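You operate a simulated robot arm through the tools that you are given. There is no shell and no other tool.

You are at the controls of a simulated robot arm. One attempt, no reset.

Task
Swap in the grey labels, label the loaded bundle and slide it out.
Fine: the white labels go on the black mat, the new block stays in the band machine's socket; the sliding tray ends at LOAD; the other labels and bundles stay put.
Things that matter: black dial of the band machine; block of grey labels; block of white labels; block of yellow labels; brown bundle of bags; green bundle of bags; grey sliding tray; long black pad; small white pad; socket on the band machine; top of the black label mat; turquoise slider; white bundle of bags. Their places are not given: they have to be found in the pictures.

It is judged by the outcome, as a careful person would: the job done as asked, and still so three seconds after it is handed in. It fails if anything else is knocked over, pushed out of place, dropped, spilled or broken.

Robot
A 6-joint arm with a two-finger gripper, fixed in place. Base frame: the origin is at the foot of the arm, x ahead of it, y to its left, z up; the work surface is at about z = 944. Units: mm, degrees, N and s.
With the tool pointing down near the work surface it reaches from about 140 to 660 mm from the base axis. Its first joint turns from -66.0 to 66.0 degrees. Payload 2.45 kg.
The tool frame sits at the grasp point between the pads (the TCP): z along the fingers, y along the line on which they close. The tips reach 30 mm beyond it. The gripper opens to 106 mm. The gripper's body begins 79 mm behind the TCP.
Orientation is told as [roll, pitch, yaw] about the base's x, y, z axes, in that order, counted from this pose: with the fingers straight down and closing along the base's y, the tool's x points along the base's -x, its y along +y and its z along -z.

Tools
- The arm moves only by the tool nudge_tool. Its argument "moves" is a list that holds one entry, the list of rows, each a list of 7 numbers: the turn, a rotation vector about the tool's x, y, z in units of 90 degrees (1.0 is 90 degrees), then the shift along the tool's x, y, z in units of 250 mm (1.0 is 250 mm), then the closure, from 0 (fully open) to 1 (shut). In form: [[[rx, ry, rz, tx, ty, tz, jaw], ...]]. A call has 1 to 20 rows; each row is the pose to reach, as a shift and turn from the pose commanded when the call began, along the tool's axes at that moment. A call with a number of a shift or a turn outside -1 to 1 is refused whole. Rows are played at 5 a second. More than 50 mm and 8.6 degrees between two rows, or a gripper value outside its range, and nothing of the call is played. Where a pose cannot be reached the arm comes as near as it can. A force on the tool above 50 N (or 10 N above the force at the start of the call, whichever is more), or a blocked arm, ends the call early, and 0.2 s more pass. Each finger travels about 153 mm/s and halts on what it meets, pressing with about 40 N; the grip force reading is that of the motor and also rises with nothing between the fingers. The clock runs only during rows and for 0.2 s after the last one: add rows that repeat a pose to give the fingers time. The reply holds the time, the measured pose of the TCP, the force on the tool along the base axes, the opening and the grip force, in the units named above and with some noise, with the torque about the TCP (base axes, N m) and any sound that the robot's microphone picked up.
- Cameras (640 x 400 px; columns grow to the right, rows downward): "scene" is fixed at [75, 441.2, 1408.7]; the picture's right is [-0.56, -0.83, 0.00], its down [-0.42, 0.28, -0.86] and it looks along [0.71, -0.48, -0.51] (base axes); focal length 214 px, centre (320, 200). "wrist" rides on the gripper at [76, -2, -106] in the tool frame; the picture's right is [0.02, 1.00, 0.00], its down [-0.78, 0.02, -0.62] and it looks along [-0.62, 0.01, 0.78] (tool axes); focal length 247 px, centre (320, 200).
- camera(camera): a new picture of that camera. It takes no simulated time.
- pixel_to_xyz(camera, pixels): there is no depth. For up to 12 entries [column, row, z] of the newest picture of that camera ("zoom" is the newest enlarged one), the place [x, y] in the base frame at which the ray of that pixel passes the height z, good to about 2 mm, but the place of the scene camera against the robot may be out by one fixed shift of up to 12 mm in any direction. It takes no simulated time.
- enlarge(camera, box): a new picture of the part [left, top, right, bottom] of that camera's present view, enlarged. It takes no simulated time.
- finish_job(): hands the job in; it is judged then, once.

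Unless the task says otherwise, let go and move clear before handing in.

The tools are called after "Request:" as a command line: name --argument value ..., lists and objects as JSON in quotes. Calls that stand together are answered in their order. nudge_tool: Moves the arm, as the interface text tells. Its arguments: {"type":"object","properties":{"moves":{"type":"array","items":{"type":"array","items":{"type":"array","items":{"type":"number"}}}}},"required":["moves"]} The other tools are called the same way: camera (camera) takes a picture; pixel_to_xyz (camera, pixels) gives the place at which the rays of pixels pass given heights; enlarge (camera, box) takes an enlarged picture of a part of a camera's view; finish_job () hands the job in.

At the start:

```text
time: 0.0
position: [366.8, 136.5, 1305.6]
tool_rot: [0.0, 0.0, 0.0]
ft_force: [-0.1, 0.1, -0.1]
wrist_torque: [0.0, -0.01, -0.01]
finger_gap: 105.9
gripper_force: 0.1
```

scene: 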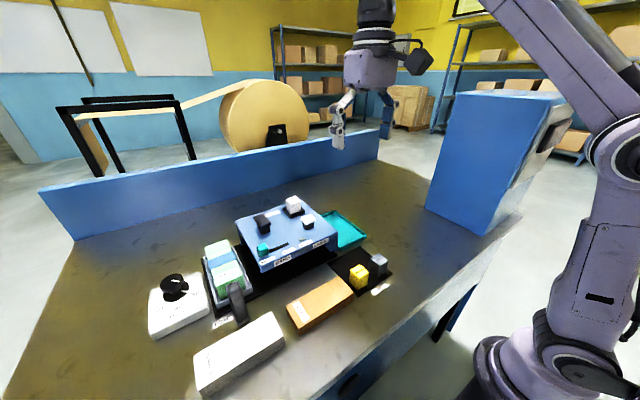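
wrist: 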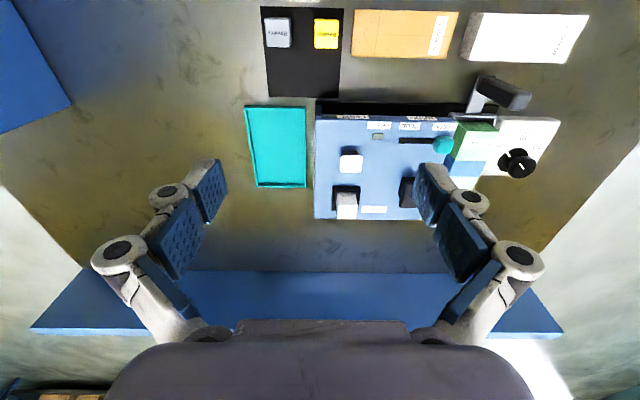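

The first pictures show a blue machine around scene pixels (290,235), with a label mat at (360,272), a dial at (175,287) and bundles at (225,270), (320,305) and (240,352). I'll enlarge these areas to read the labels.

Request:
enlarge --camera "scene" --box '[220, 180, 400, 300]'

Request:
enlarge --camera "scene" --box '[130, 220, 300, 400]'

Request:
enlarge --camera "wrist" --box '[300, 80, 580, 230]'

Request:
enlarge --camera "wrist" --box '[240, 0, 480, 130]'

```text
3.33 times, centred on (310, 240) of scene
```

zoom: 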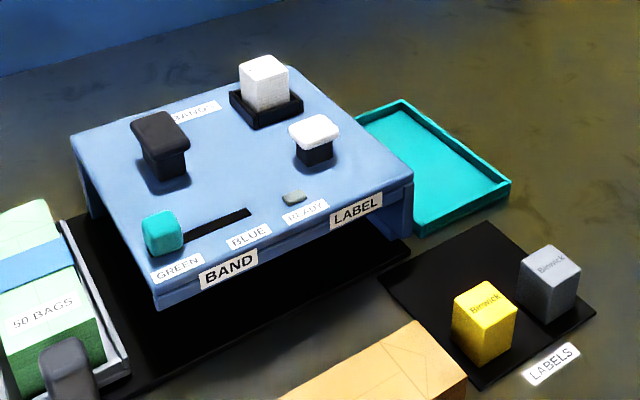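

```text
2.22 times, centred on (215, 310) of scene
```

zoom: 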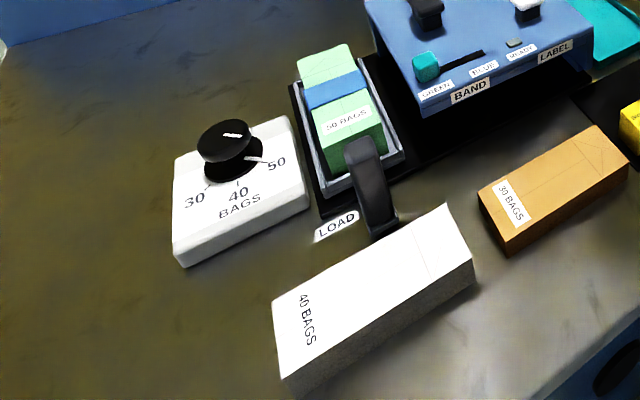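

```text
2.29 times, centred on (440, 155) of wrist
```

zoom: 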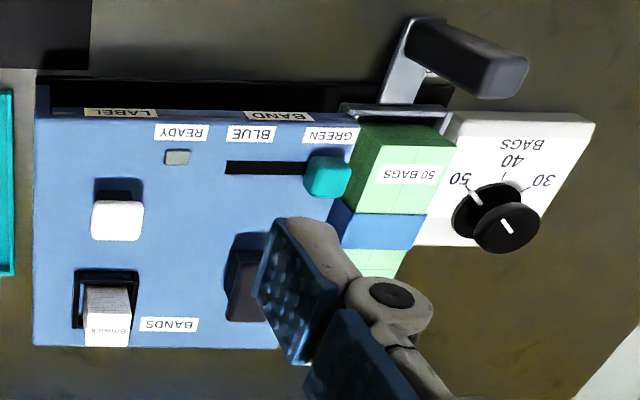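

```text
2.67 times, centred on (360, 65) of wrist
```

zoom: 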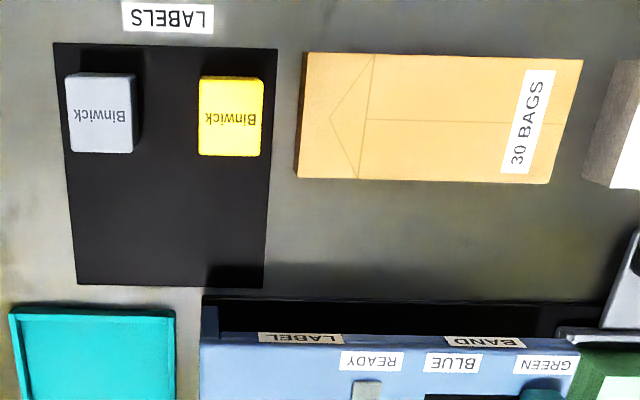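

The grey and yellow blocks are on the mat at wrist (278,33) and (326,34). The white block is in the socket at (346,203), and the bundle in the tray reads "50 BAGS" and already has a band. I'll work out rough positions with the ray tool.

Request:
pixel_to_xyz --camera "wrist" --pixels '[[278, 33, 944], [278, 33, 984], [326, 34, 984], [262, 7, 946], [340, 97, 946], [346, 203, 1060], [351, 162, 1060], [406, 192, 1060], [443, 145, 1060], [505, 92, 1000], [517, 163, 990], [315, 218, 1050]]'

Request:
pixel_to_xyz --camera "scene" --pixels '[[293, 205, 1060], [307, 222, 1050], [263, 222, 1050], [264, 251, 1040], [238, 293, 1010], [174, 283, 990], [378, 259, 984], [358, 271, 984], [235, 220, 1030], [262, 272, 1030], [336, 236, 1030], [301, 193, 1030]]'

```text
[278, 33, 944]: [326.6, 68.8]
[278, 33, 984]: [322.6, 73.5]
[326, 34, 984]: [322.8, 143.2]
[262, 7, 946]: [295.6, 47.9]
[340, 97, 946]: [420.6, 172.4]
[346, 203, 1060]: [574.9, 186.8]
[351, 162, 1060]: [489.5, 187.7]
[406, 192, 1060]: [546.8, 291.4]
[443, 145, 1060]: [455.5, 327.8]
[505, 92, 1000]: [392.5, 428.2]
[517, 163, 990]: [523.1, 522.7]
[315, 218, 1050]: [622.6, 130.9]
```

```text
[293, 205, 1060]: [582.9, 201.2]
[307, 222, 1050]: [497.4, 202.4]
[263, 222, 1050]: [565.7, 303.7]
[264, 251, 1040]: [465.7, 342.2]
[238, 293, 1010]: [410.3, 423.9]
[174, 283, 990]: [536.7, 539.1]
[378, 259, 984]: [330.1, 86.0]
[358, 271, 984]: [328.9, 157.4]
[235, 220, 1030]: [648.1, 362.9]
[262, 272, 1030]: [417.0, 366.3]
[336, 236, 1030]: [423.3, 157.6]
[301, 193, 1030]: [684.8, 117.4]
```

Both cameras place the parts at about the same spots, with the scene camera offset by roughly 10 mm. Next I'll look closely at the dial, slider and lamp.

Request:
enlarge --camera "scene" --box '[145, 260, 215, 330]'

Request:
enlarge --camera "wrist" --box '[470, 110, 570, 190]'

Request:
enlarge --camera "wrist" --box '[310, 110, 460, 220]'

Request:
enlarge --camera "scene" --box '[195, 235, 275, 325]'

```text
5.71 times, centred on (180, 295) of scene
```

zoom: 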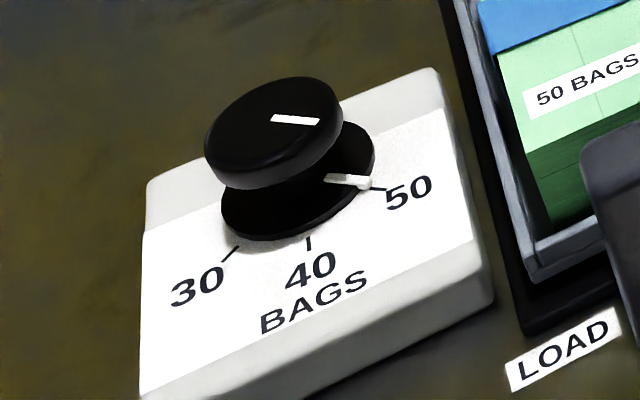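

```text
5.00 times, centred on (520, 150) of wrist
```

zoom: 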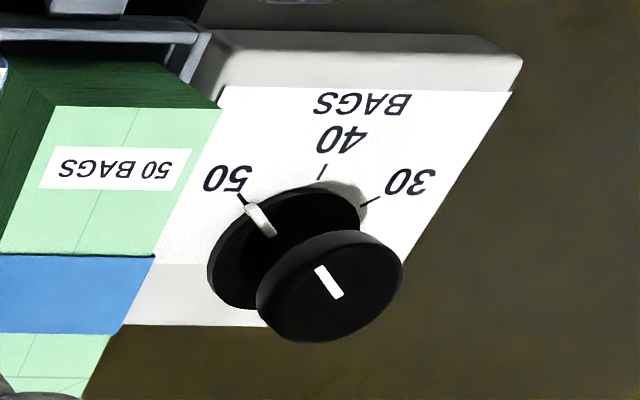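

```text
3.64 times, centred on (385, 165) of wrist
```

zoom: 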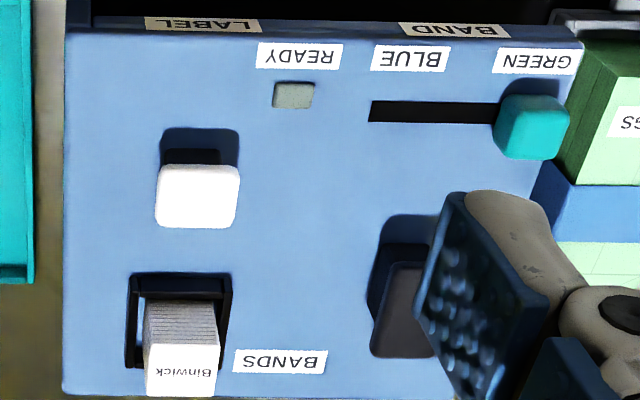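

```text
4.44 times, centred on (235, 280) of scene
```

zoom: 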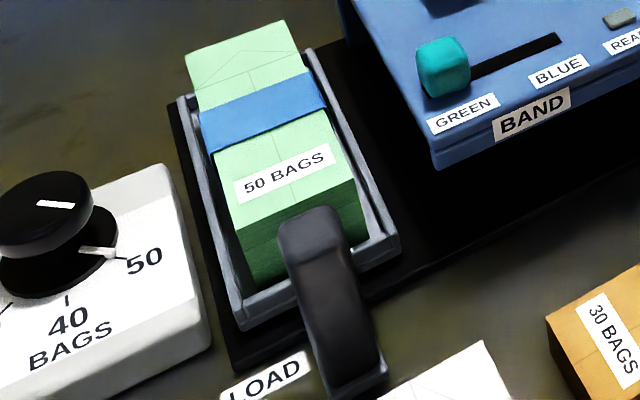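

The dial already points at 50, which matches the 50-bag bundle, and a band is already on it, so the dial and slider can stay as they are. I'll move above the socket at about (575,187) to see the white block more closely.

Request:
nudge_tool --moves '[[[0, 0, 0, -0.14, 0.03, 0.04, 0], [0, 0, 0, -0.28, 0.06, 0.08, 0], [0, 0, 0, -0.42, 0.1, 0.12, 0], [0, 0, 0, -0.56, 0.13, 0.16, 0], [0, 0, 0, -0.7, 0.17, 0.2, 0], [0, 0, 0, -0.8, 0.2, 0.24, 0], [0, 0, 0, -0.8, 0.2, 0.24, 0], [0, 0, 0, -0.8, 0.2, 0.24, 0]]]'

Request:
camera --camera "wrist"

Request:
camera --camera "scene"

```text
time: 1.8
position: [523.8, 171.3, 1210.6]
tool_rot: [0.0, 0.1, 0.0]
ft_force: [-0.3, 1.1, 0.4]
wrist_torque: [-0.04, 0.01, 0.02]
finger_gap: 106.3
gripper_force: 0.0
out of reach, approached as far as the arm can: row 3, 4, 5, 6, 7, 8
```

```text
taken
```

wrist: 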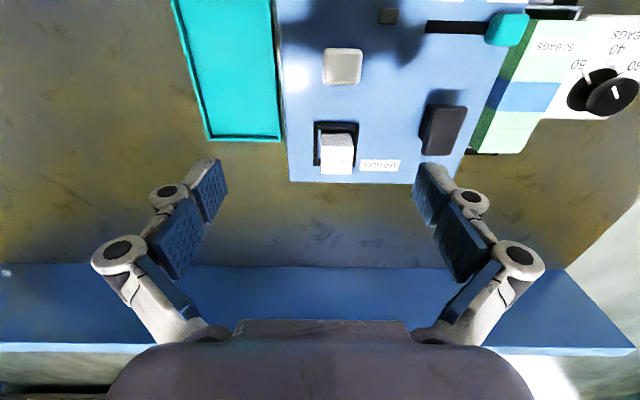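

```text
taken
```

scene: 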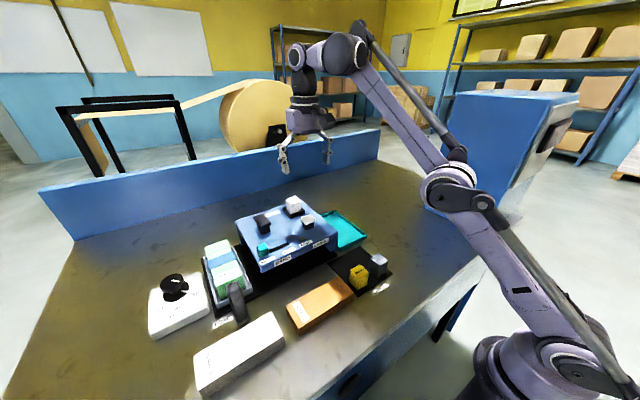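

At this height the arm stops short, at x=524. From here I can zoom on the machine top, where the block is at wrist (337,150) and the white pad at (342,66), and triangulate against the first view.

Request:
enlarge --camera "wrist" --box '[270, 20, 500, 190]'

Request:
enlarge --camera "wrist" --box '[300, 100, 410, 190]'

```text
2.35 times, centred on (385, 105) of wrist
```

zoom: 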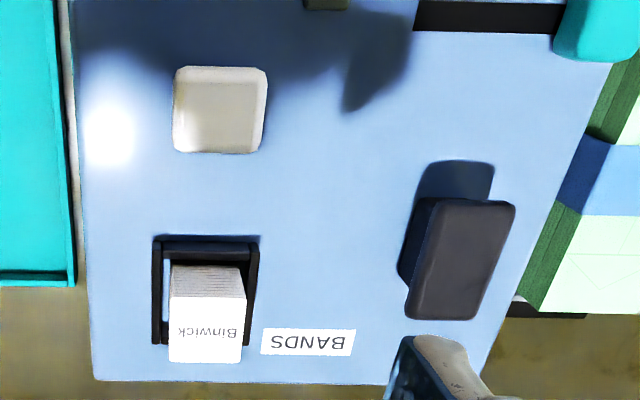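

```text
4.44 times, centred on (355, 145) of wrist
```

zoom: 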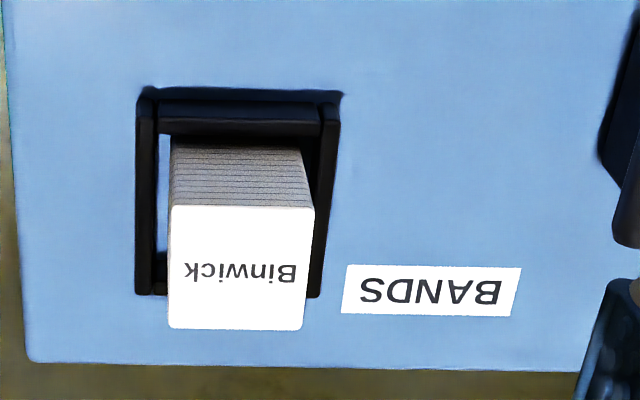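

Triangulation puts the white block's top at about z=1077, centred near (583,187). I'll start with a small straight descent to find out what the controller takes as its reference after the reach clipping.

Request:
nudge_tool --moves '[[[0, 0, 0, 0, 0, 0.1, 0.2], [0, 0, 0, 0, 0, 0.2, 0.3], [0, 0, 0, 0, 0, 0.2, 0.3]]]'

```text
time: 2.6
position: [522.7, 173.3, 1160.7]
tool_rot: [0.0, 0.0, 0.0]
ft_force: [0.1, -0.8, -0.5]
wrist_torque: [-0.02, -0.03, 0.03]
finger_gap: 74.3
gripper_force: 0.1
```

The reference is the clipped pose, so shifts count from where the arm actually is. I'll approach the socket more closely while staying at z≈1140, well clear of everything.

Request:
nudge_tool --moves '[[[0, 0, 0, -0.08, 0.03, 0.05, 0.3], [0, 0, 0, -0.16, 0.055, 0.1, 0.3], [0, 0, 0, -0.16, 0.055, 0.1, 0.3]]]'

Request:
camera --camera "wrist"

Request:
enlarge --camera "wrist" --box '[230, 0, 430, 200]'

```text
time: 3.4
position: [561.6, 185.3, 1136.6]
tool_rot: [0.0, 0.1, -0.1]
ft_force: [0.8, 0.1, 0.0]
wrist_torque: [-0.02, 0.02, -0.01]
finger_gap: 73.9
gripper_force: 0.0
```

```text
taken
```

wrist: 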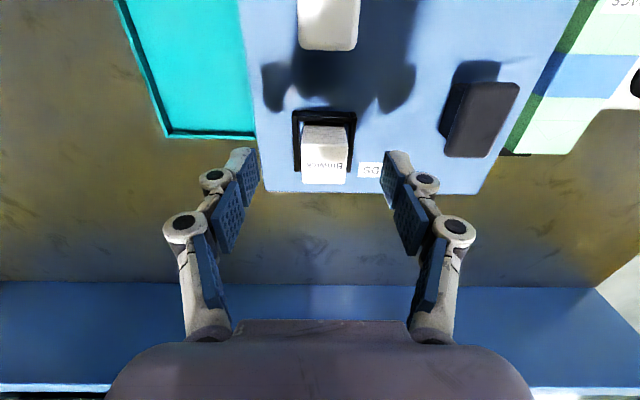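

```text
2.00 times, centred on (330, 100) of wrist
```

zoom: 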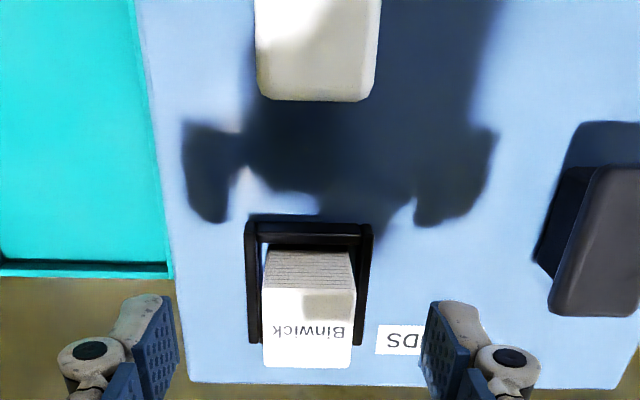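

Now I can see the block's top face and socket frame clearly (zoom corners near (264,289), (355,292), (262,366), (351,369)). I'll query their rays at the estimated heights.

Request:
pixel_to_xyz --camera "zoom" --pixels '[[264, 289, 1077], [355, 292, 1077], [262, 366, 1077], [351, 369, 1077], [268, 250, 1045], [350, 250, 1045], [246, 222, 1045], [373, 224, 1045], [246, 343, 1045], [363, 345, 1045], [190, 382, 1030], [616, 388, 1030]]'

Request:
enlarge --camera "scene" --box '[270, 185, 330, 235]'

```text
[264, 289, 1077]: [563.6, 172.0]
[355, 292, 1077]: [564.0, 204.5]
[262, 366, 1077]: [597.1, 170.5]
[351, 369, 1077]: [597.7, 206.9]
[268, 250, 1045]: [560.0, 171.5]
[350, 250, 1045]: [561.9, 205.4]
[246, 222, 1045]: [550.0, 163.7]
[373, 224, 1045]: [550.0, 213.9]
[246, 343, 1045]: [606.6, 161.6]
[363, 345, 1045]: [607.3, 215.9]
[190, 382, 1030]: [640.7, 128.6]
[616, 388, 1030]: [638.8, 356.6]
```

```text
8.00 times, centred on (300, 210) of scene
```

zoom: 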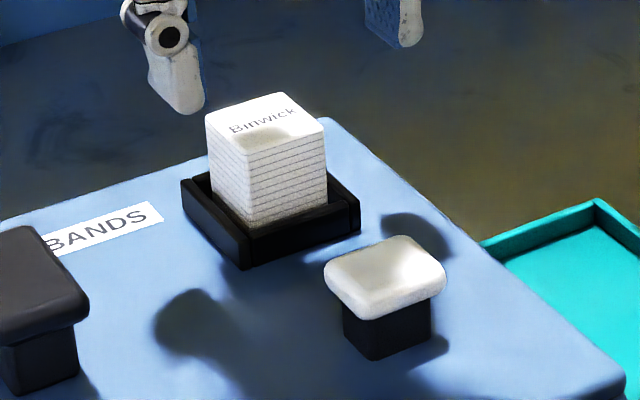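

The block is about 33 mm square, centred at (580.6,188.5), and stands in a shallow black frame. I'll centre over it and come down to z≈1095 to check alignment before gripping.

Request:
nudge_tool --moves '[[[0, 0, 0, -0.076, 0.013, 0.0, 0.3], [0, 0, 0, -0.076, 0.013, 0.08, 0.3], [0, 0, 0, -0.076, 0.013, 0.16, 0.3], [0, 0, 0, -0.076, 0.013, 0.16, 0.3]]]'

Request:
camera --camera "wrist"

Request:
enlarge --camera "scene" --box '[260, 170, 350, 240]'

```text
time: 4.4
position: [579.9, 189.8, 1096.9]
tool_rot: [0.0, 0.1, 0.0]
ft_force: [0.3, 0.5, 0.3]
wrist_torque: [0.0, 0.05, 0.01]
finger_gap: 74.1
gripper_force: 0.2
out of reach, approached as far as the arm can: row 1
```

```text
taken
```

wrist: 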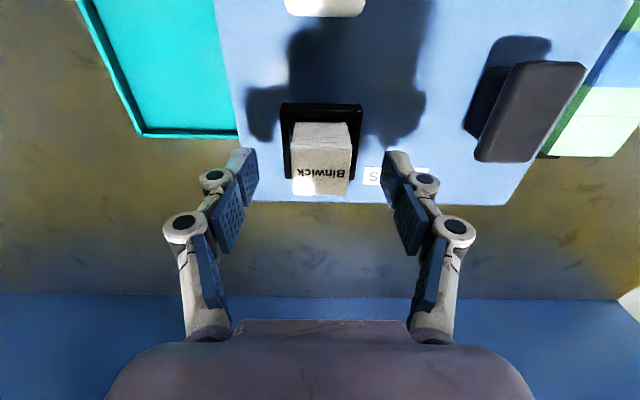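

```text
5.71 times, centred on (305, 205) of scene
```

zoom: 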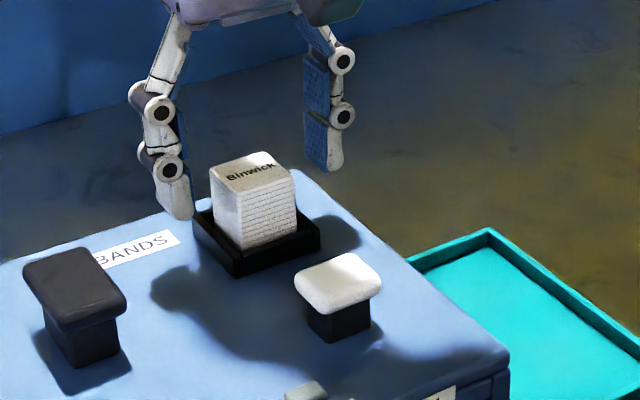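

The fingers straddle the block, with tips at about z=1067. I'll zoom the wrist view to check the block's top edges and centring.

Request:
enlarge --camera "wrist" --box '[240, 90, 400, 210]'

```text
3.33 times, centred on (320, 150) of wrist
```

zoom: 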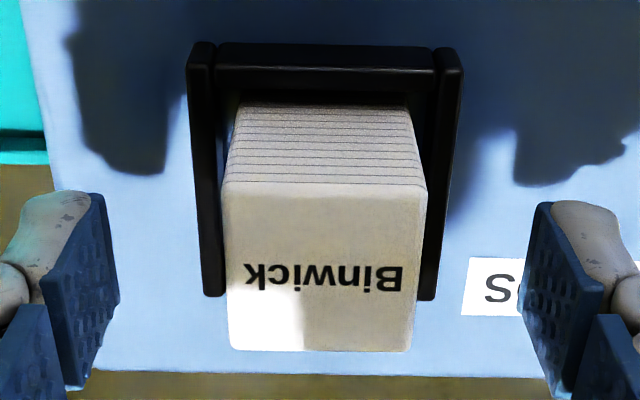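

Request:
pixel_to_xyz --camera "zoom" --pixels '[[224, 185, 1077], [426, 188, 1077], [229, 348, 1077], [410, 350, 1077], [236, 105, 1040], [410, 105, 1040], [189, 42, 1040], [462, 50, 1040], [206, 296, 1040], [436, 300, 1040], [224, 185, 1081], [229, 348, 1081]]'

```text
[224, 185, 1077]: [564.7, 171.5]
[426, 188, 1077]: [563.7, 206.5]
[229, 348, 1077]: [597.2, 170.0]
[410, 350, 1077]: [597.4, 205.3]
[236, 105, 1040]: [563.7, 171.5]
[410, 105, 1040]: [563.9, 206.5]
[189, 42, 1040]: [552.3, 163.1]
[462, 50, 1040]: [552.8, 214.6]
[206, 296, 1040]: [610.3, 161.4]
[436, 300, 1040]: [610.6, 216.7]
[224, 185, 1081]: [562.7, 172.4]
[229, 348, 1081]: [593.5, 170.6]
```

Both views agree: the block's top is at z≈1077, about 34 mm square, centred at (580.7,188.3), and the frame top is at about 1040. I'll lower 20 mm so the tips stay above the frame, then close.

Request:
nudge_tool --moves '[[[0, 0, 0, 0, -0.005, 0.04, 0.3], [0, 0, 0, 0, -0.005, 0.08, 0.3], [0, 0, 0, 0, -0.005, 0.08, 0.3], [0, 0, 0, 0, -0.005, 0.08, 0.6], [0, 0, 0, 0, -0.005, 0.08, 0.8], [0, 0, 0, 0, -0.005, 0.08, 1.0], [0, 0, 0, 0, -0.005, 0.08, 1.0]]]'

Request:
enlarge --camera "scene" --box '[260, 170, 350, 240]'

Request:
enlarge --camera "wrist" --box '[240, 90, 400, 210]'

```text
time: 6.0
position: [579.3, 190.6, 1077.7]
tool_rot: [0.3, -0.1, 0.2]
ft_force: [7.7, 13.7, 23.7]
wrist_torque: [0.06, -0.16, -0.24]
finger_gap: 51.2
gripper_force: 44.7
```

```text
5.71 times, centred on (305, 205) of scene
```

zoom: 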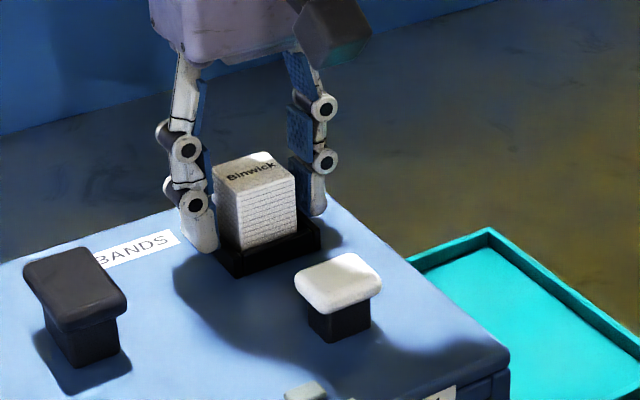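

```text
3.33 times, centred on (320, 150) of wrist
```

zoom: 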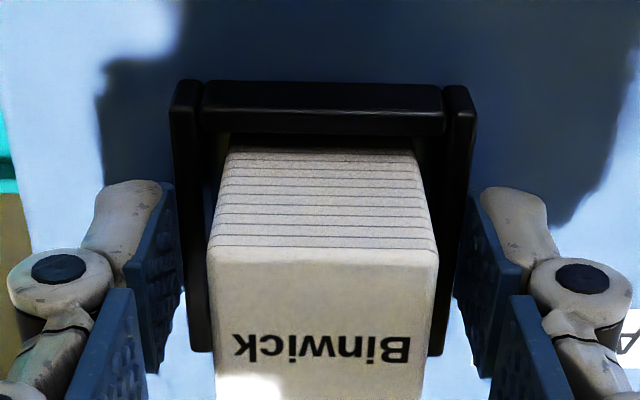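

The gap stopped at 51 mm, so the tips pinched the frame walls rather than the block; the frame is taller than I estimated. I'll open in place, rise about 10 mm and check before closing again.

Request:
nudge_tool --moves '[[[0, 0, 0, 0, 0, 0, 0.35], [0, 0, 0, 0, 0, 0, 0.35], [0, 0, 0, 0, 0, -0.04, 0.35], [0, 0, 0, 0, 0, -0.04, 0.35]]]'

Request:
enlarge --camera "scene" --box '[260, 170, 350, 240]'

Request:
enlarge --camera "wrist" --box '[240, 90, 400, 210]'

```text
time: 7.0
position: [579.9, 187.1, 1084.9]
tool_rot: [-0.1, 0.1, 0.0]
ft_force: [-1.0, -0.3, -0.4]
wrist_torque: [0.01, 0.0, 0.02]
finger_gap: 68.7
gripper_force: 0.0
```

```text
5.71 times, centred on (305, 205) of scene
```

zoom: 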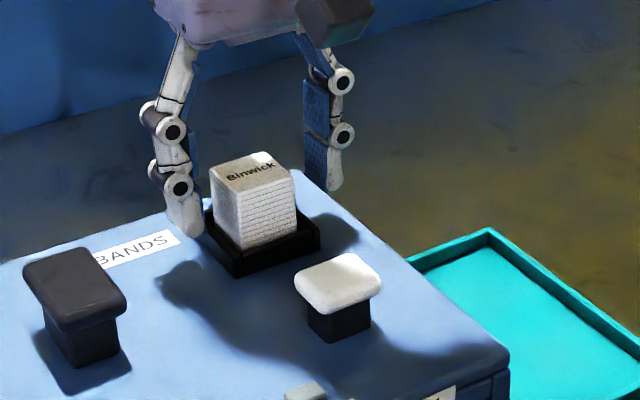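

```text
3.33 times, centred on (320, 150) of wrist
```

zoom: 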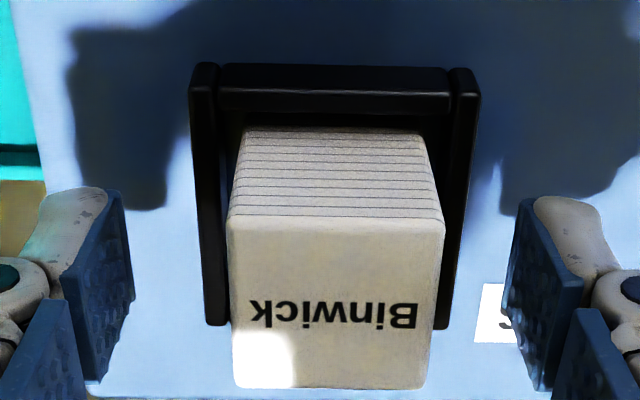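

Now the fingers are open with tips at about z=1055, above the frame edges seen at zoom rows 60–330. I'll shift 1 mm in +y and close again; a gap of about 34 mm will mean I have the block.

Request:
nudge_tool --moves '[[[0, 0, 0, 0, 0.004, 0, 0.35], [0, 0, 0, 0, 0.004, 0, 0.5], [0, 0, 0, 0, 0.004, 0, 0.6], [0, 0, 0, 0, 0.004, 0, 0.72], [0, 0, 0, 0, 0.004, 0, 0.85], [0, 0, 0, 0, 0.004, 0, 0.85]]]'

Request:
enlarge --camera "wrist" --box '[240, 90, 400, 210]'

Request:
enlarge --camera "scene" --box '[260, 170, 350, 240]'

```text
time: 8.4
position: [579.0, 189.1, 1086.5]
tool_rot: [-0.1, 0.1, 0.0]
ft_force: [0.9, 0.5, 2.5]
wrist_torque: [0.04, 0.02, -0.02]
finger_gap: 32.9
gripper_force: 40.0
```

```text
3.33 times, centred on (320, 150) of wrist
```

zoom: 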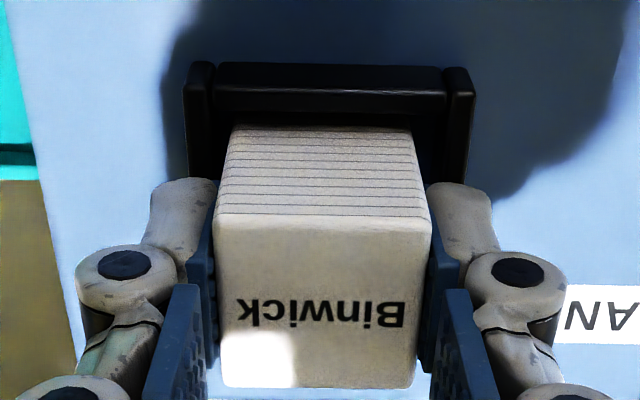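

```text
5.71 times, centred on (305, 205) of scene
```

zoom: 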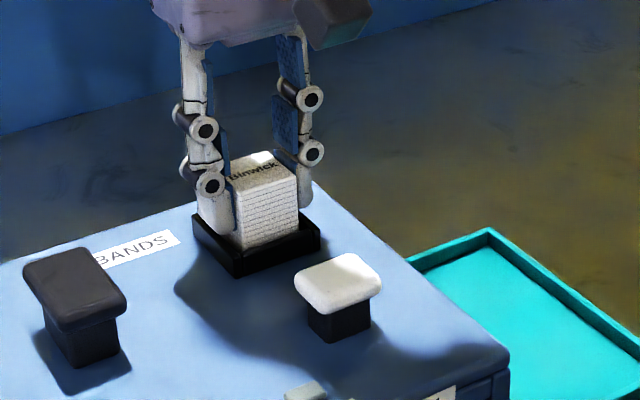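

The gap reads 32.9 mm at 40 N, so I'm holding the white block. I'll lift straight up in small steps, because reach shrinks with height here.

Request:
nudge_tool --moves '[[[0, 0, 0, 0, 0, -0.02, 0.85], [0, 0, 0, 0, 0, -0.04, 0.85], [0, 0, 0, 0, 0, -0.06, 0.85], [0, 0, 0, 0, 0, -0.08, 0.85], [0, 0, 0, 0, 0, -0.08, 0.85]]]'

Request:
enlarge --camera "wrist" --box '[240, 90, 400, 210]'

Request:
enlarge --camera "scene" --box '[260, 170, 350, 240]'

```text
time: 9.6
position: [580.4, 188.0, 1106.4]
tool_rot: [0.0, 0.0, 0.1]
ft_force: [-0.4, -0.5, 0.3]
wrist_torque: [0.01, 0.01, 0.05]
finger_gap: 32.9
gripper_force: 39.9
```

```text
3.33 times, centred on (320, 150) of wrist
```

zoom: 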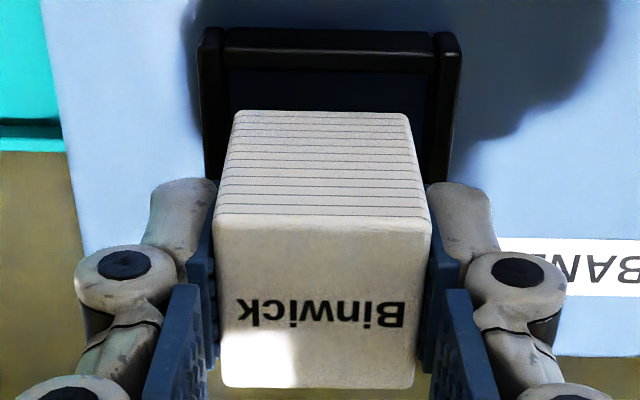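

```text
5.71 times, centred on (305, 205) of scene
```

zoom: 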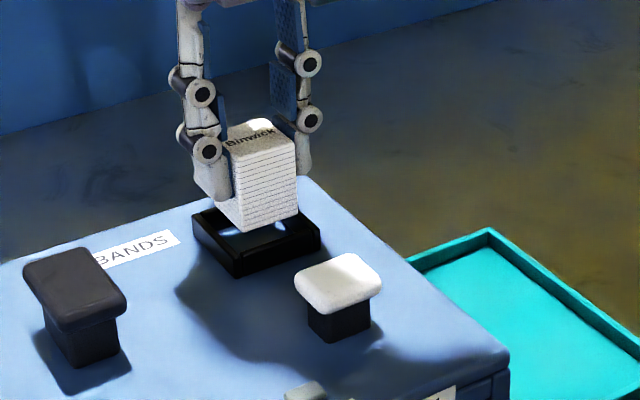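

The block has come up cleanly, with its bottom edge near scene zoom (245,231), just above the frame. I'll rise a little more, then move back and up, and over towards the free part of the mat near (385,110).

Request:
nudge_tool --moves '[[[0, 0, 0, 0, 0, -0.02, 0.85], [0, 0, 0, 0.01, 0, -0.05, 0.85], [0, 0, 0, 0.06, 0, -0.12, 0.85], [0, 0, 0, 0.16, 0, -0.2, 0.85], [0, 0, 0, 0.3, -0.06, -0.24, 0.85], [0, 0, 0, 0.44, -0.14, -0.24, 0.85], [0, 0, 0, 0.58, -0.22, -0.24, 0.85], [0, 0, 0, 0.7, -0.28, -0.24, 0.85], [0, 0, 0, 0.78, -0.31, -0.24, 0.85], [0, 0, 0, 0.78, -0.31, -0.24, 0.85]]]'

Request:
camera --camera "wrist"

Request:
camera --camera "scene"

```text
time: 11.8
position: [382.4, 111.6, 1165.3]
tool_rot: [-0.1, 0.0, 0.0]
ft_force: [0.3, 1.2, -0.7]
wrist_torque: [0.03, -0.01, -0.03]
finger_gap: 32.7
gripper_force: 39.3
```

```text
taken
```

wrist: 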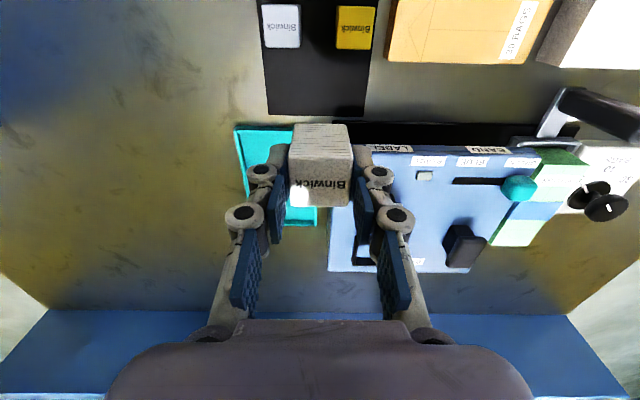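

```text
taken
```

scene: 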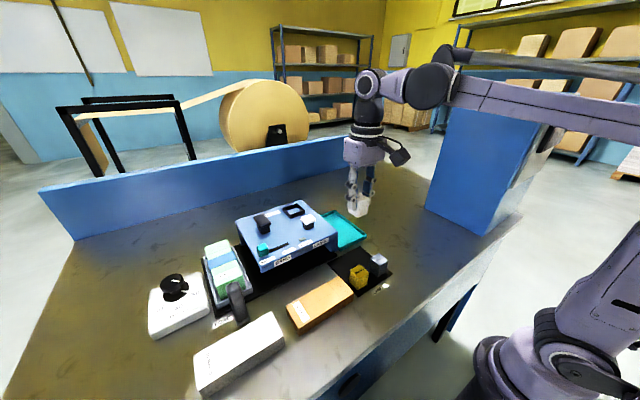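

The block is held above the mat at (382,112). I'll zoom on the mat in the wrist view to find its edges and the two other blocks.

Request:
enlarge --camera "wrist" --box '[230, 0, 400, 130]'

Request:
enlarge --camera "scene" --box '[320, 230, 410, 310]'

Request:
pixel_to_xyz --camera "wrist" --pixels '[[268, 115, 946], [365, 118, 946], [377, 5, 946], [262, 5, 986], [299, 5, 986], [264, 47, 986], [299, 47, 986], [337, 7, 986], [374, 8, 986], [337, 49, 986], [372, 50, 986], [264, 47, 980]]'

```text
3.08 times, centred on (315, 65) of wrist
```

zoom: 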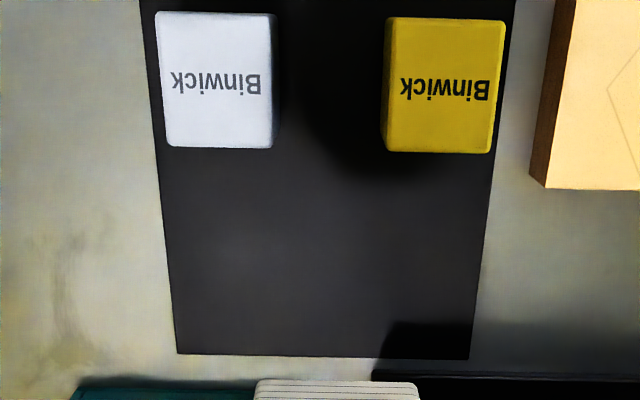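

```text
5.00 times, centred on (365, 270) of scene
```

zoom: 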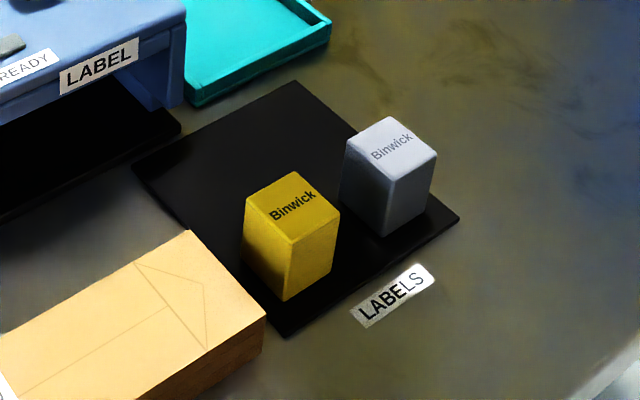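

```text
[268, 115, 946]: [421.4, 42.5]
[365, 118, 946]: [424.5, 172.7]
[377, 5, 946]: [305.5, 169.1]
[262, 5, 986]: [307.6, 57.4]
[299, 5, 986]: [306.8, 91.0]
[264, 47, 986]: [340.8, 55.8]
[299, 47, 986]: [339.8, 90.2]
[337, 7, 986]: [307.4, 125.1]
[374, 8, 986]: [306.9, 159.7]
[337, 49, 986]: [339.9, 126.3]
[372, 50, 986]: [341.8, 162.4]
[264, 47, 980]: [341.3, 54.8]
```

The free area of the mat runs from about x=345 to 420 and y=45 to 170, and the other blocks end at x≈341. I'll lower the white block near (379,110) and stop a few mm above the expected contact.

Request:
nudge_tool --moves '[[[0, 0, 0, 0.014, 0, 0.12, 0.85], [0, 0, 0, 0.014, 0, 0.24, 0.85], [0, 0, 0, 0.014, 0, 0.36, 0.85], [0, 0, 0, 0.014, 0, 0.48, 0.85], [0, 0, 0, 0.014, 0, 0.58, 0.85], [0, 0, 0, 0.014, 0, 0.64, 0.85], [0, 0, 0, 0.014, 0, 0.64, 0.85]]]'

Request:
enlarge --camera "scene" --box '[320, 220, 410, 300]'

Request:
camera --camera "wrist"

```text
time: 13.4
position: [381.5, 111.5, 1005.5]
tool_rot: [-0.1, 0.1, 0.0]
ft_force: [0.2, 0.3, -0.9]
wrist_torque: [0.0, -0.01, 0.0]
finger_gap: 32.7
gripper_force: 40.1
```

```text
5.00 times, centred on (365, 260) of scene
```

zoom: 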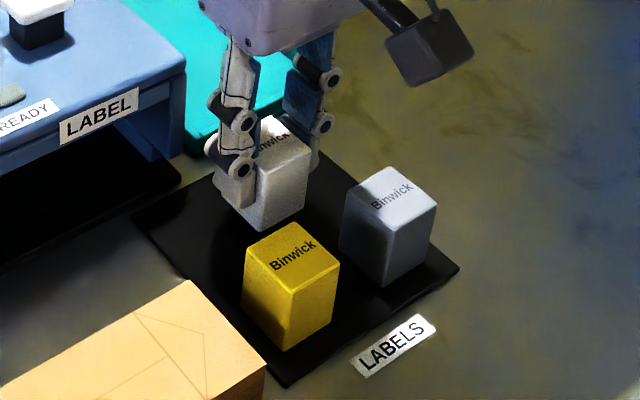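

```text
taken
```

wrist: 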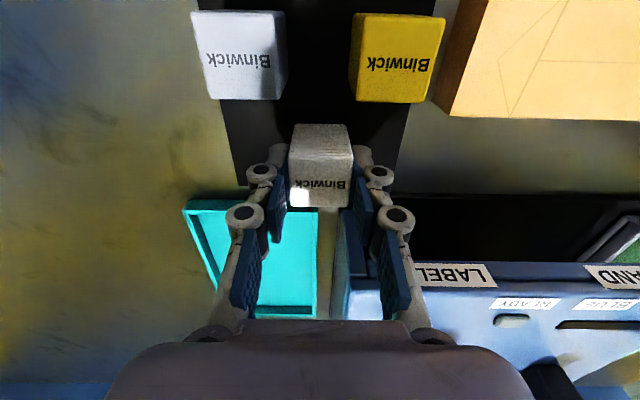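

The white block hangs just above the mat, with its bottom corner near scene zoom (266,232), and no contact force yet. I'll lower it in small steps and watch the force.

Request:
nudge_tool --moves '[[[0, 0, 0, 0, 0, 0.012, 0.85], [0, 0, 0, 0, 0, 0.024, 0.85], [0, 0, 0, 0, 0, 0.03, 0.85], [0, 0, 0, 0, 0, 0.03, 0.85]]]'

Request:
enlarge --camera "scene" --box '[340, 230, 380, 290]'

```text
time: 14.4
position: [381.2, 112.2, 998.6]
tool_rot: [0.1, 0.1, 0.0]
ft_force: [0.3, 0.0, -0.7]
wrist_torque: [0.02, 0.0, 0.02]
finger_gap: 32.8
gripper_force: 39.6
```

```text
6.67 times, centred on (360, 260) of scene
```

zoom: 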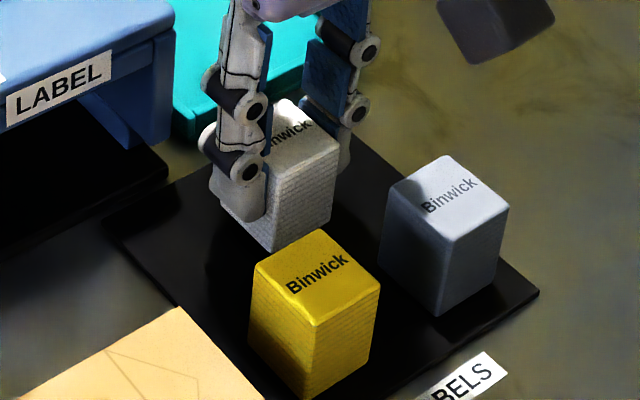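

There's still no contact force at z=998.6, so I'll keep lowering in 1–1.5 mm steps.

Request:
nudge_tool --moves '[[[0, 0, 0, 0, 0, 0.005, 0.85], [0, 0, 0, 0, 0, 0.01, 0.85], [0, 0, 0, 0, 0, 0.015, 0.85], [0, 0, 0, 0, 0, 0.015, 0.85]]]'

```text
time: 15.4
position: [382.5, 111.5, 995.3]
tool_rot: [0.0, 0.0, 0.0]
ft_force: [-0.2, -0.8, -0.5]
wrist_torque: [-0.03, -0.02, 0.02]
finger_gap: 32.6
gripper_force: 40.5
```

Request:
nudge_tool --moves '[[[0, 0, 0, 0, 0, 0.004, 0.85], [0, 0, 0, 0, 0, 0.008, 0.85], [0, 0, 0, 0, 0, 0.012, 0.85], [0, 0, 0, 0, 0, 0.012, 0.85]]]'

```text
time: 16.4
position: [382.1, 113.4, 992.1]
tool_rot: [0.0, -0.1, -0.1]
ft_force: [1.7, -1.1, 35.6]
wrist_torque: [-0.07, -0.07, -0.01]
finger_gap: 32.8
gripper_force: 39.7
```

The force jumped to 35 N at z≈992, so the block is on the mat. I'll unload slightly, open and lift straight up.

Request:
nudge_tool --moves '[[[0, 0, 0, 0, 0, -0.003, 0.85], [0, 0, 0, 0, 0, -0.003, 0.7], [0, 0, 0, 0, 0, -0.003, 0.5], [0, 0, 0, 0, 0, -0.003, 0.4], [0, 0, 0, 0, 0, -0.003, 0.4], [0, 0, 0, 0, 0, -0.1, 0.4], [0, 0, 0, 0, 0, -0.25, 0.4], [0, 0, 0, 0, 0, -0.4, 0.4], [0, 0, 0, 0, 0, -0.4, 0.4]]]'

Request:
camera --camera "wrist"

Request:
enlarge --camera "scene" --box '[320, 220, 410, 300]'

```text
time: 18.4
position: [380.6, 111.8, 1092.4]
tool_rot: [0.0, 0.0, 0.0]
ft_force: [-0.3, 0.0, -0.5]
wrist_torque: [-0.01, 0.0, -0.01]
finger_gap: 63.7
gripper_force: 0.1
```

```text
taken
```

wrist: 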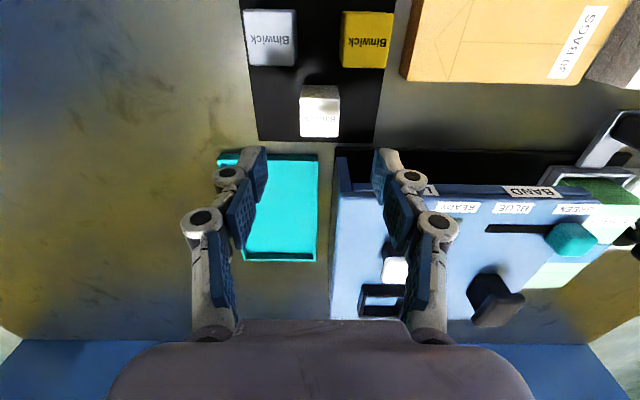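

```text
5.00 times, centred on (365, 260) of scene
```

zoom: 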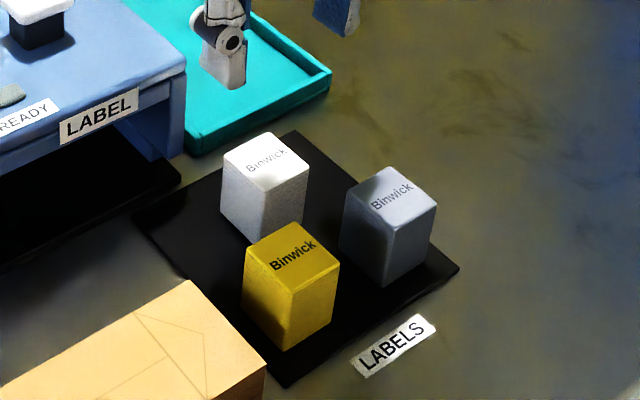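

The white block stands upright on the mat. Now I'll locate the grey block precisely, using the white one as a reference, with block tops at z≈984.

Request:
enlarge --camera "wrist" --box '[230, 0, 400, 140]'

```text
2.86 times, centred on (315, 70) of wrist
```

zoom: 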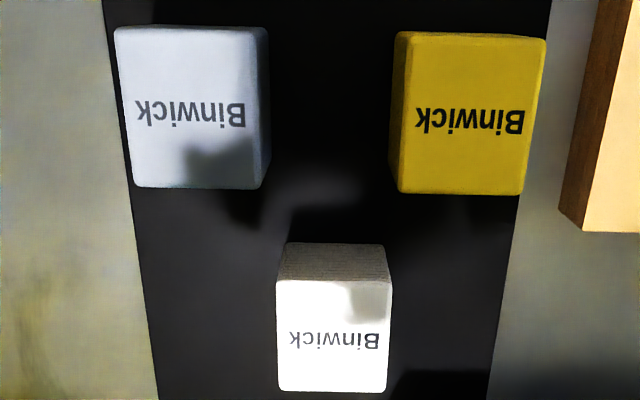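

Request:
pixel_to_xyz --camera "zoom" --pixels '[[115, 30, 984], [256, 30, 984], [134, 186, 984], [252, 188, 984], [403, 34, 984], [546, 40, 984], [398, 192, 984], [523, 194, 984], [277, 279, 984], [392, 281, 984], [280, 389, 984], [387, 391, 984]]'

```text
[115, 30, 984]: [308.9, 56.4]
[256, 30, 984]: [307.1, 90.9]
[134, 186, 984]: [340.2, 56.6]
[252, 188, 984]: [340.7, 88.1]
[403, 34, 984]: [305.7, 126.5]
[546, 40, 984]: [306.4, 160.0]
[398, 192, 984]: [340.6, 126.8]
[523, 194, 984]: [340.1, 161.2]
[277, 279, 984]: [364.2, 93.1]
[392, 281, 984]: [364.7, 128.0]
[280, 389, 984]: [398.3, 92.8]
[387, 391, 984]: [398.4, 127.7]
```

The grey block is centred at about (324,73.5), with its top near z=984. I'll move over it with a narrower 48 mm opening, so the knuckles stay clear of the yellow block, and come down to z≈1012.

Request:
nudge_tool --moves '[[[0, 0, 0, 0.12, -0.08, 0, 0.5], [0, 0, 0, 0.228, -0.153, 0, 0.55], [0, 0, 0, 0.228, -0.153, 0.12, 0.55], [0, 0, 0, 0.228, -0.153, 0.24, 0.55], [0, 0, 0, 0.228, -0.153, 0.32, 0.55], [0, 0, 0, 0.228, -0.153, 0.32, 0.55]]]'

Request:
camera --camera "wrist"

Request:
enlarge --camera "scene" --box '[320, 220, 410, 300]'

```text
time: 19.8
position: [324.6, 73.5, 1012.6]
tool_rot: [-0.1, 0.0, 0.0]
ft_force: [0.7, 0.4, 0.0]
wrist_torque: [0.03, -0.02, 0.03]
finger_gap: 47.8
gripper_force: 0.0
```

```text
taken
```

wrist: 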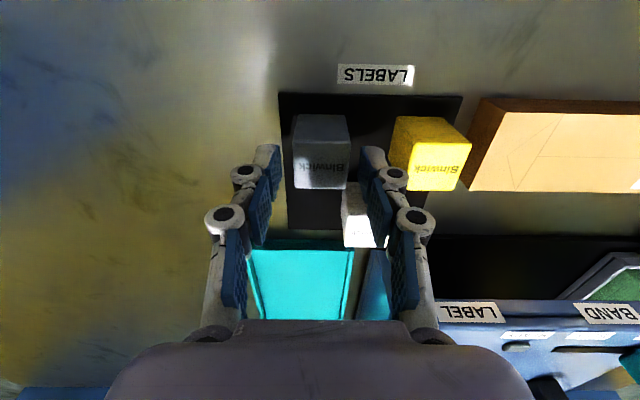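

```text
5.00 times, centred on (365, 260) of scene
```

zoom: 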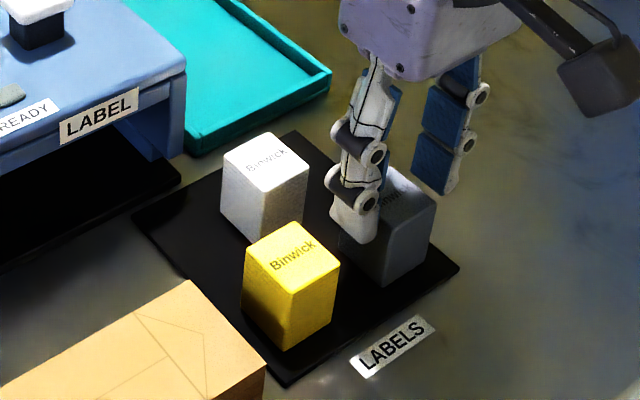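

The grey block at wrist columns 293–350 sits centred between the fingers. I'll lower to z≈993 and close on it.

Request:
nudge_tool --moves '[[[0, 0, 0, 0, 0, 0.04, 0.55], [0, 0, 0, 0, 0, 0.076, 0.55], [0, 0, 0, 0, 0, 0.076, 0.55], [0, 0, 0, 0, 0, 0.076, 0.65], [0, 0, 0, 0, 0, 0.076, 0.75], [0, 0, 0, 0, 0, 0.076, 0.85], [0, 0, 0, 0, 0, 0.076, 0.85]]]'

Request:
camera --camera "wrist"

Request:
enlarge --camera "scene" --box '[320, 220, 410, 300]'

```text
time: 21.4
position: [324.9, 72.7, 993.5]
tool_rot: [0.0, 0.0, 0.0]
ft_force: [0.1, 0.3, 1.4]
wrist_torque: [-0.03, -0.07, 0.01]
finger_gap: 32.6
gripper_force: 39.8
```

```text
taken
```

wrist: 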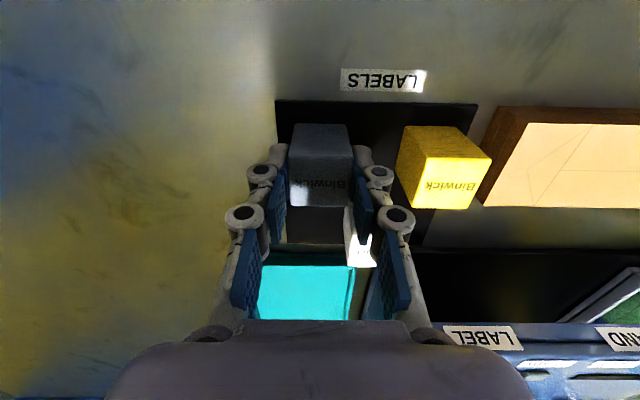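

```text
5.00 times, centred on (365, 260) of scene
```

zoom: 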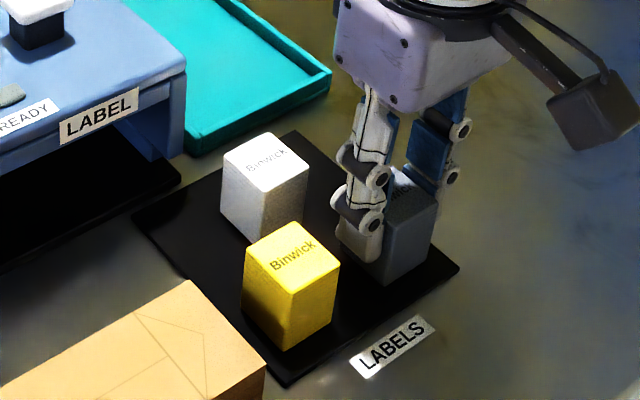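

The grey block is gripped at 32.6 mm. I'll lift it clear and compare how it sits in the fingers with how the white block sat.

Request:
nudge_tool --moves '[[[0, 0, 0, 0, 0, -0.04, 0.85], [0, 0, 0, 0, 0, -0.16, 0.85], [0, 0, 0, 0, 0, -0.32, 0.85], [0, 0, 0, 0, 0, -0.48, 0.85], [0, 0, 0, 0, 0, -0.62, 0.85], [0, 0, 0, 0, 0, -0.62, 0.85]]]'

Request:
enlarge --camera "wrist" --box '[240, 90, 400, 210]'

Request:
camera --camera "scene"

```text
time: 22.8
position: [326.4, 71.1, 1146.7]
tool_rot: [0.0, 0.0, 0.0]
ft_force: [0.0, -1.0, -0.5]
wrist_torque: [-0.03, -0.02, 0.03]
finger_gap: 32.7
gripper_force: 39.9
```

```text
3.33 times, centred on (320, 150) of wrist
```

zoom: 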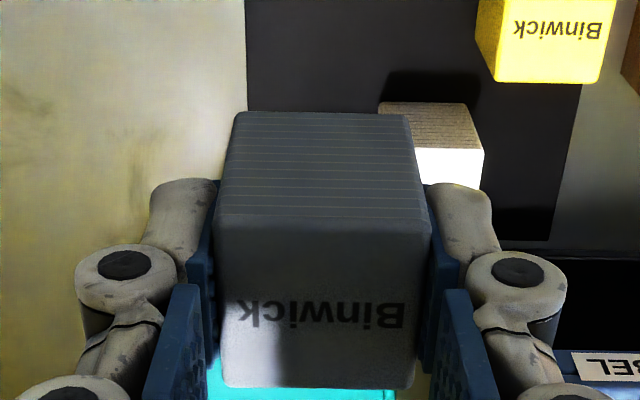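

```text
taken
```

scene: 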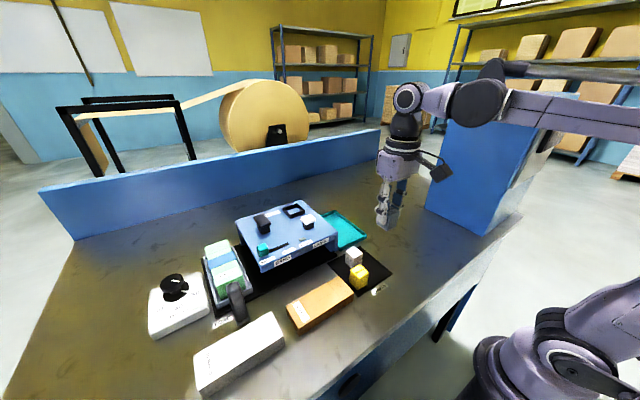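

The grey block sits in the fingers exactly as the white one did (near edge at zoom row 215, far edge at row 387). I'll carry it towards the socket by reversing the same relative shifts, stopping first near x=540 at the safe height.

Request:
nudge_tool --moves '[[[0, 0, 0, -0.14, 0.075, 0, 0.85], [0, 0, 0, -0.28, 0.15, 0, 0.85], [0, 0, 0, -0.42, 0.225, 0, 0.85], [0, 0, 0, -0.56, 0.3, 0, 0.85], [0, 0, 0, -0.7, 0.38, 0, 0.85], [0, 0, 0, -0.8, 0.44, 0, 0.85], [0, 0, 0, -0.86, 0.463, 0, 0.85], [0, 0, 0, -0.86, 0.463, 0, 0.85]]]'

Request:
camera --camera "wrist"

```text
time: 24.6
position: [539.7, 188.6, 1147.7]
tool_rot: [-0.1, 0.0, 0.0]
ft_force: [0.2, 0.6, 0.3]
wrist_torque: [0.03, 0.01, 0.0]
finger_gap: 32.8
gripper_force: 39.6
```

```text
taken
```

wrist: 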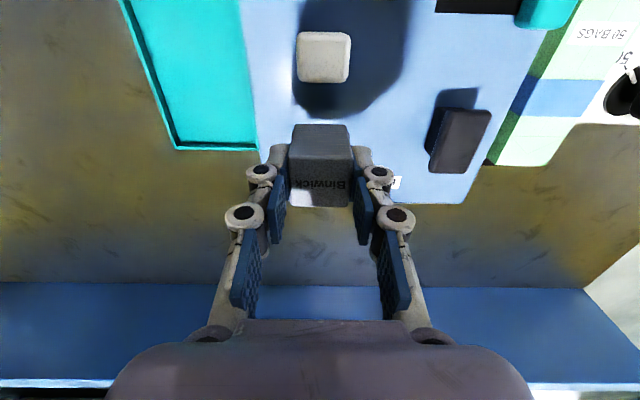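

I'm at (539.7,188.6,1147.7) with the block secure. Next is a diagonal move down and forward to hover just above the socket at z≈1109.

Request:
nudge_tool --moves '[[[0, 0, 0, -0.05, 0, 0.05, 0.85], [0, 0, 0, -0.1, 0, 0.1, 0.85], [0, 0, 0, -0.14, 0, 0.14, 0.85], [0, 0, 0, -0.162, 0, 0.155, 0.85], [0, 0, 0, -0.162, 0, 0.155, 0.85], [0, 0, 0, -0.162, 0, 0.155, 0.85]]]'

Request:
enlarge --camera "wrist" --box '[240, 90, 400, 210]'

Request:
enlarge --camera "scene" --box '[260, 170, 350, 240]'

```text
time: 26.0
position: [581.5, 190.1, 1109.4]
tool_rot: [0.0, 0.1, 0.1]
ft_force: [-0.7, -0.8, -0.7]
wrist_torque: [-0.03, -0.03, -0.02]
finger_gap: 32.6
gripper_force: 39.9
```

```text
3.33 times, centred on (320, 150) of wrist
```

zoom: 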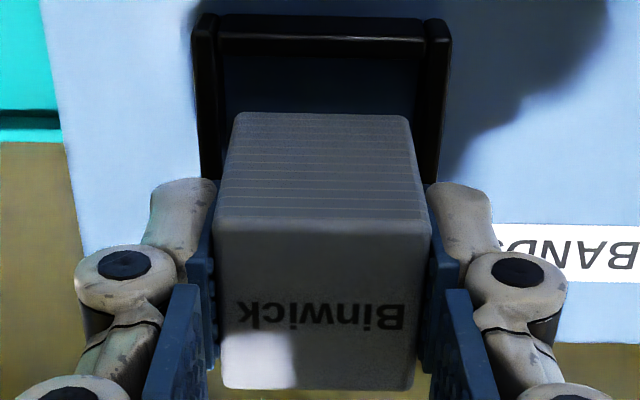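

```text
5.71 times, centred on (305, 205) of scene
```

zoom: 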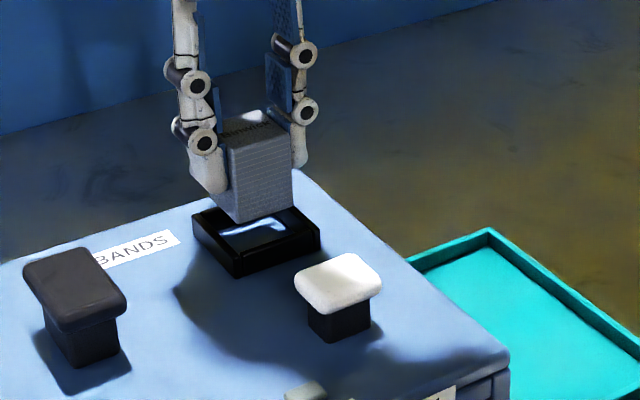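

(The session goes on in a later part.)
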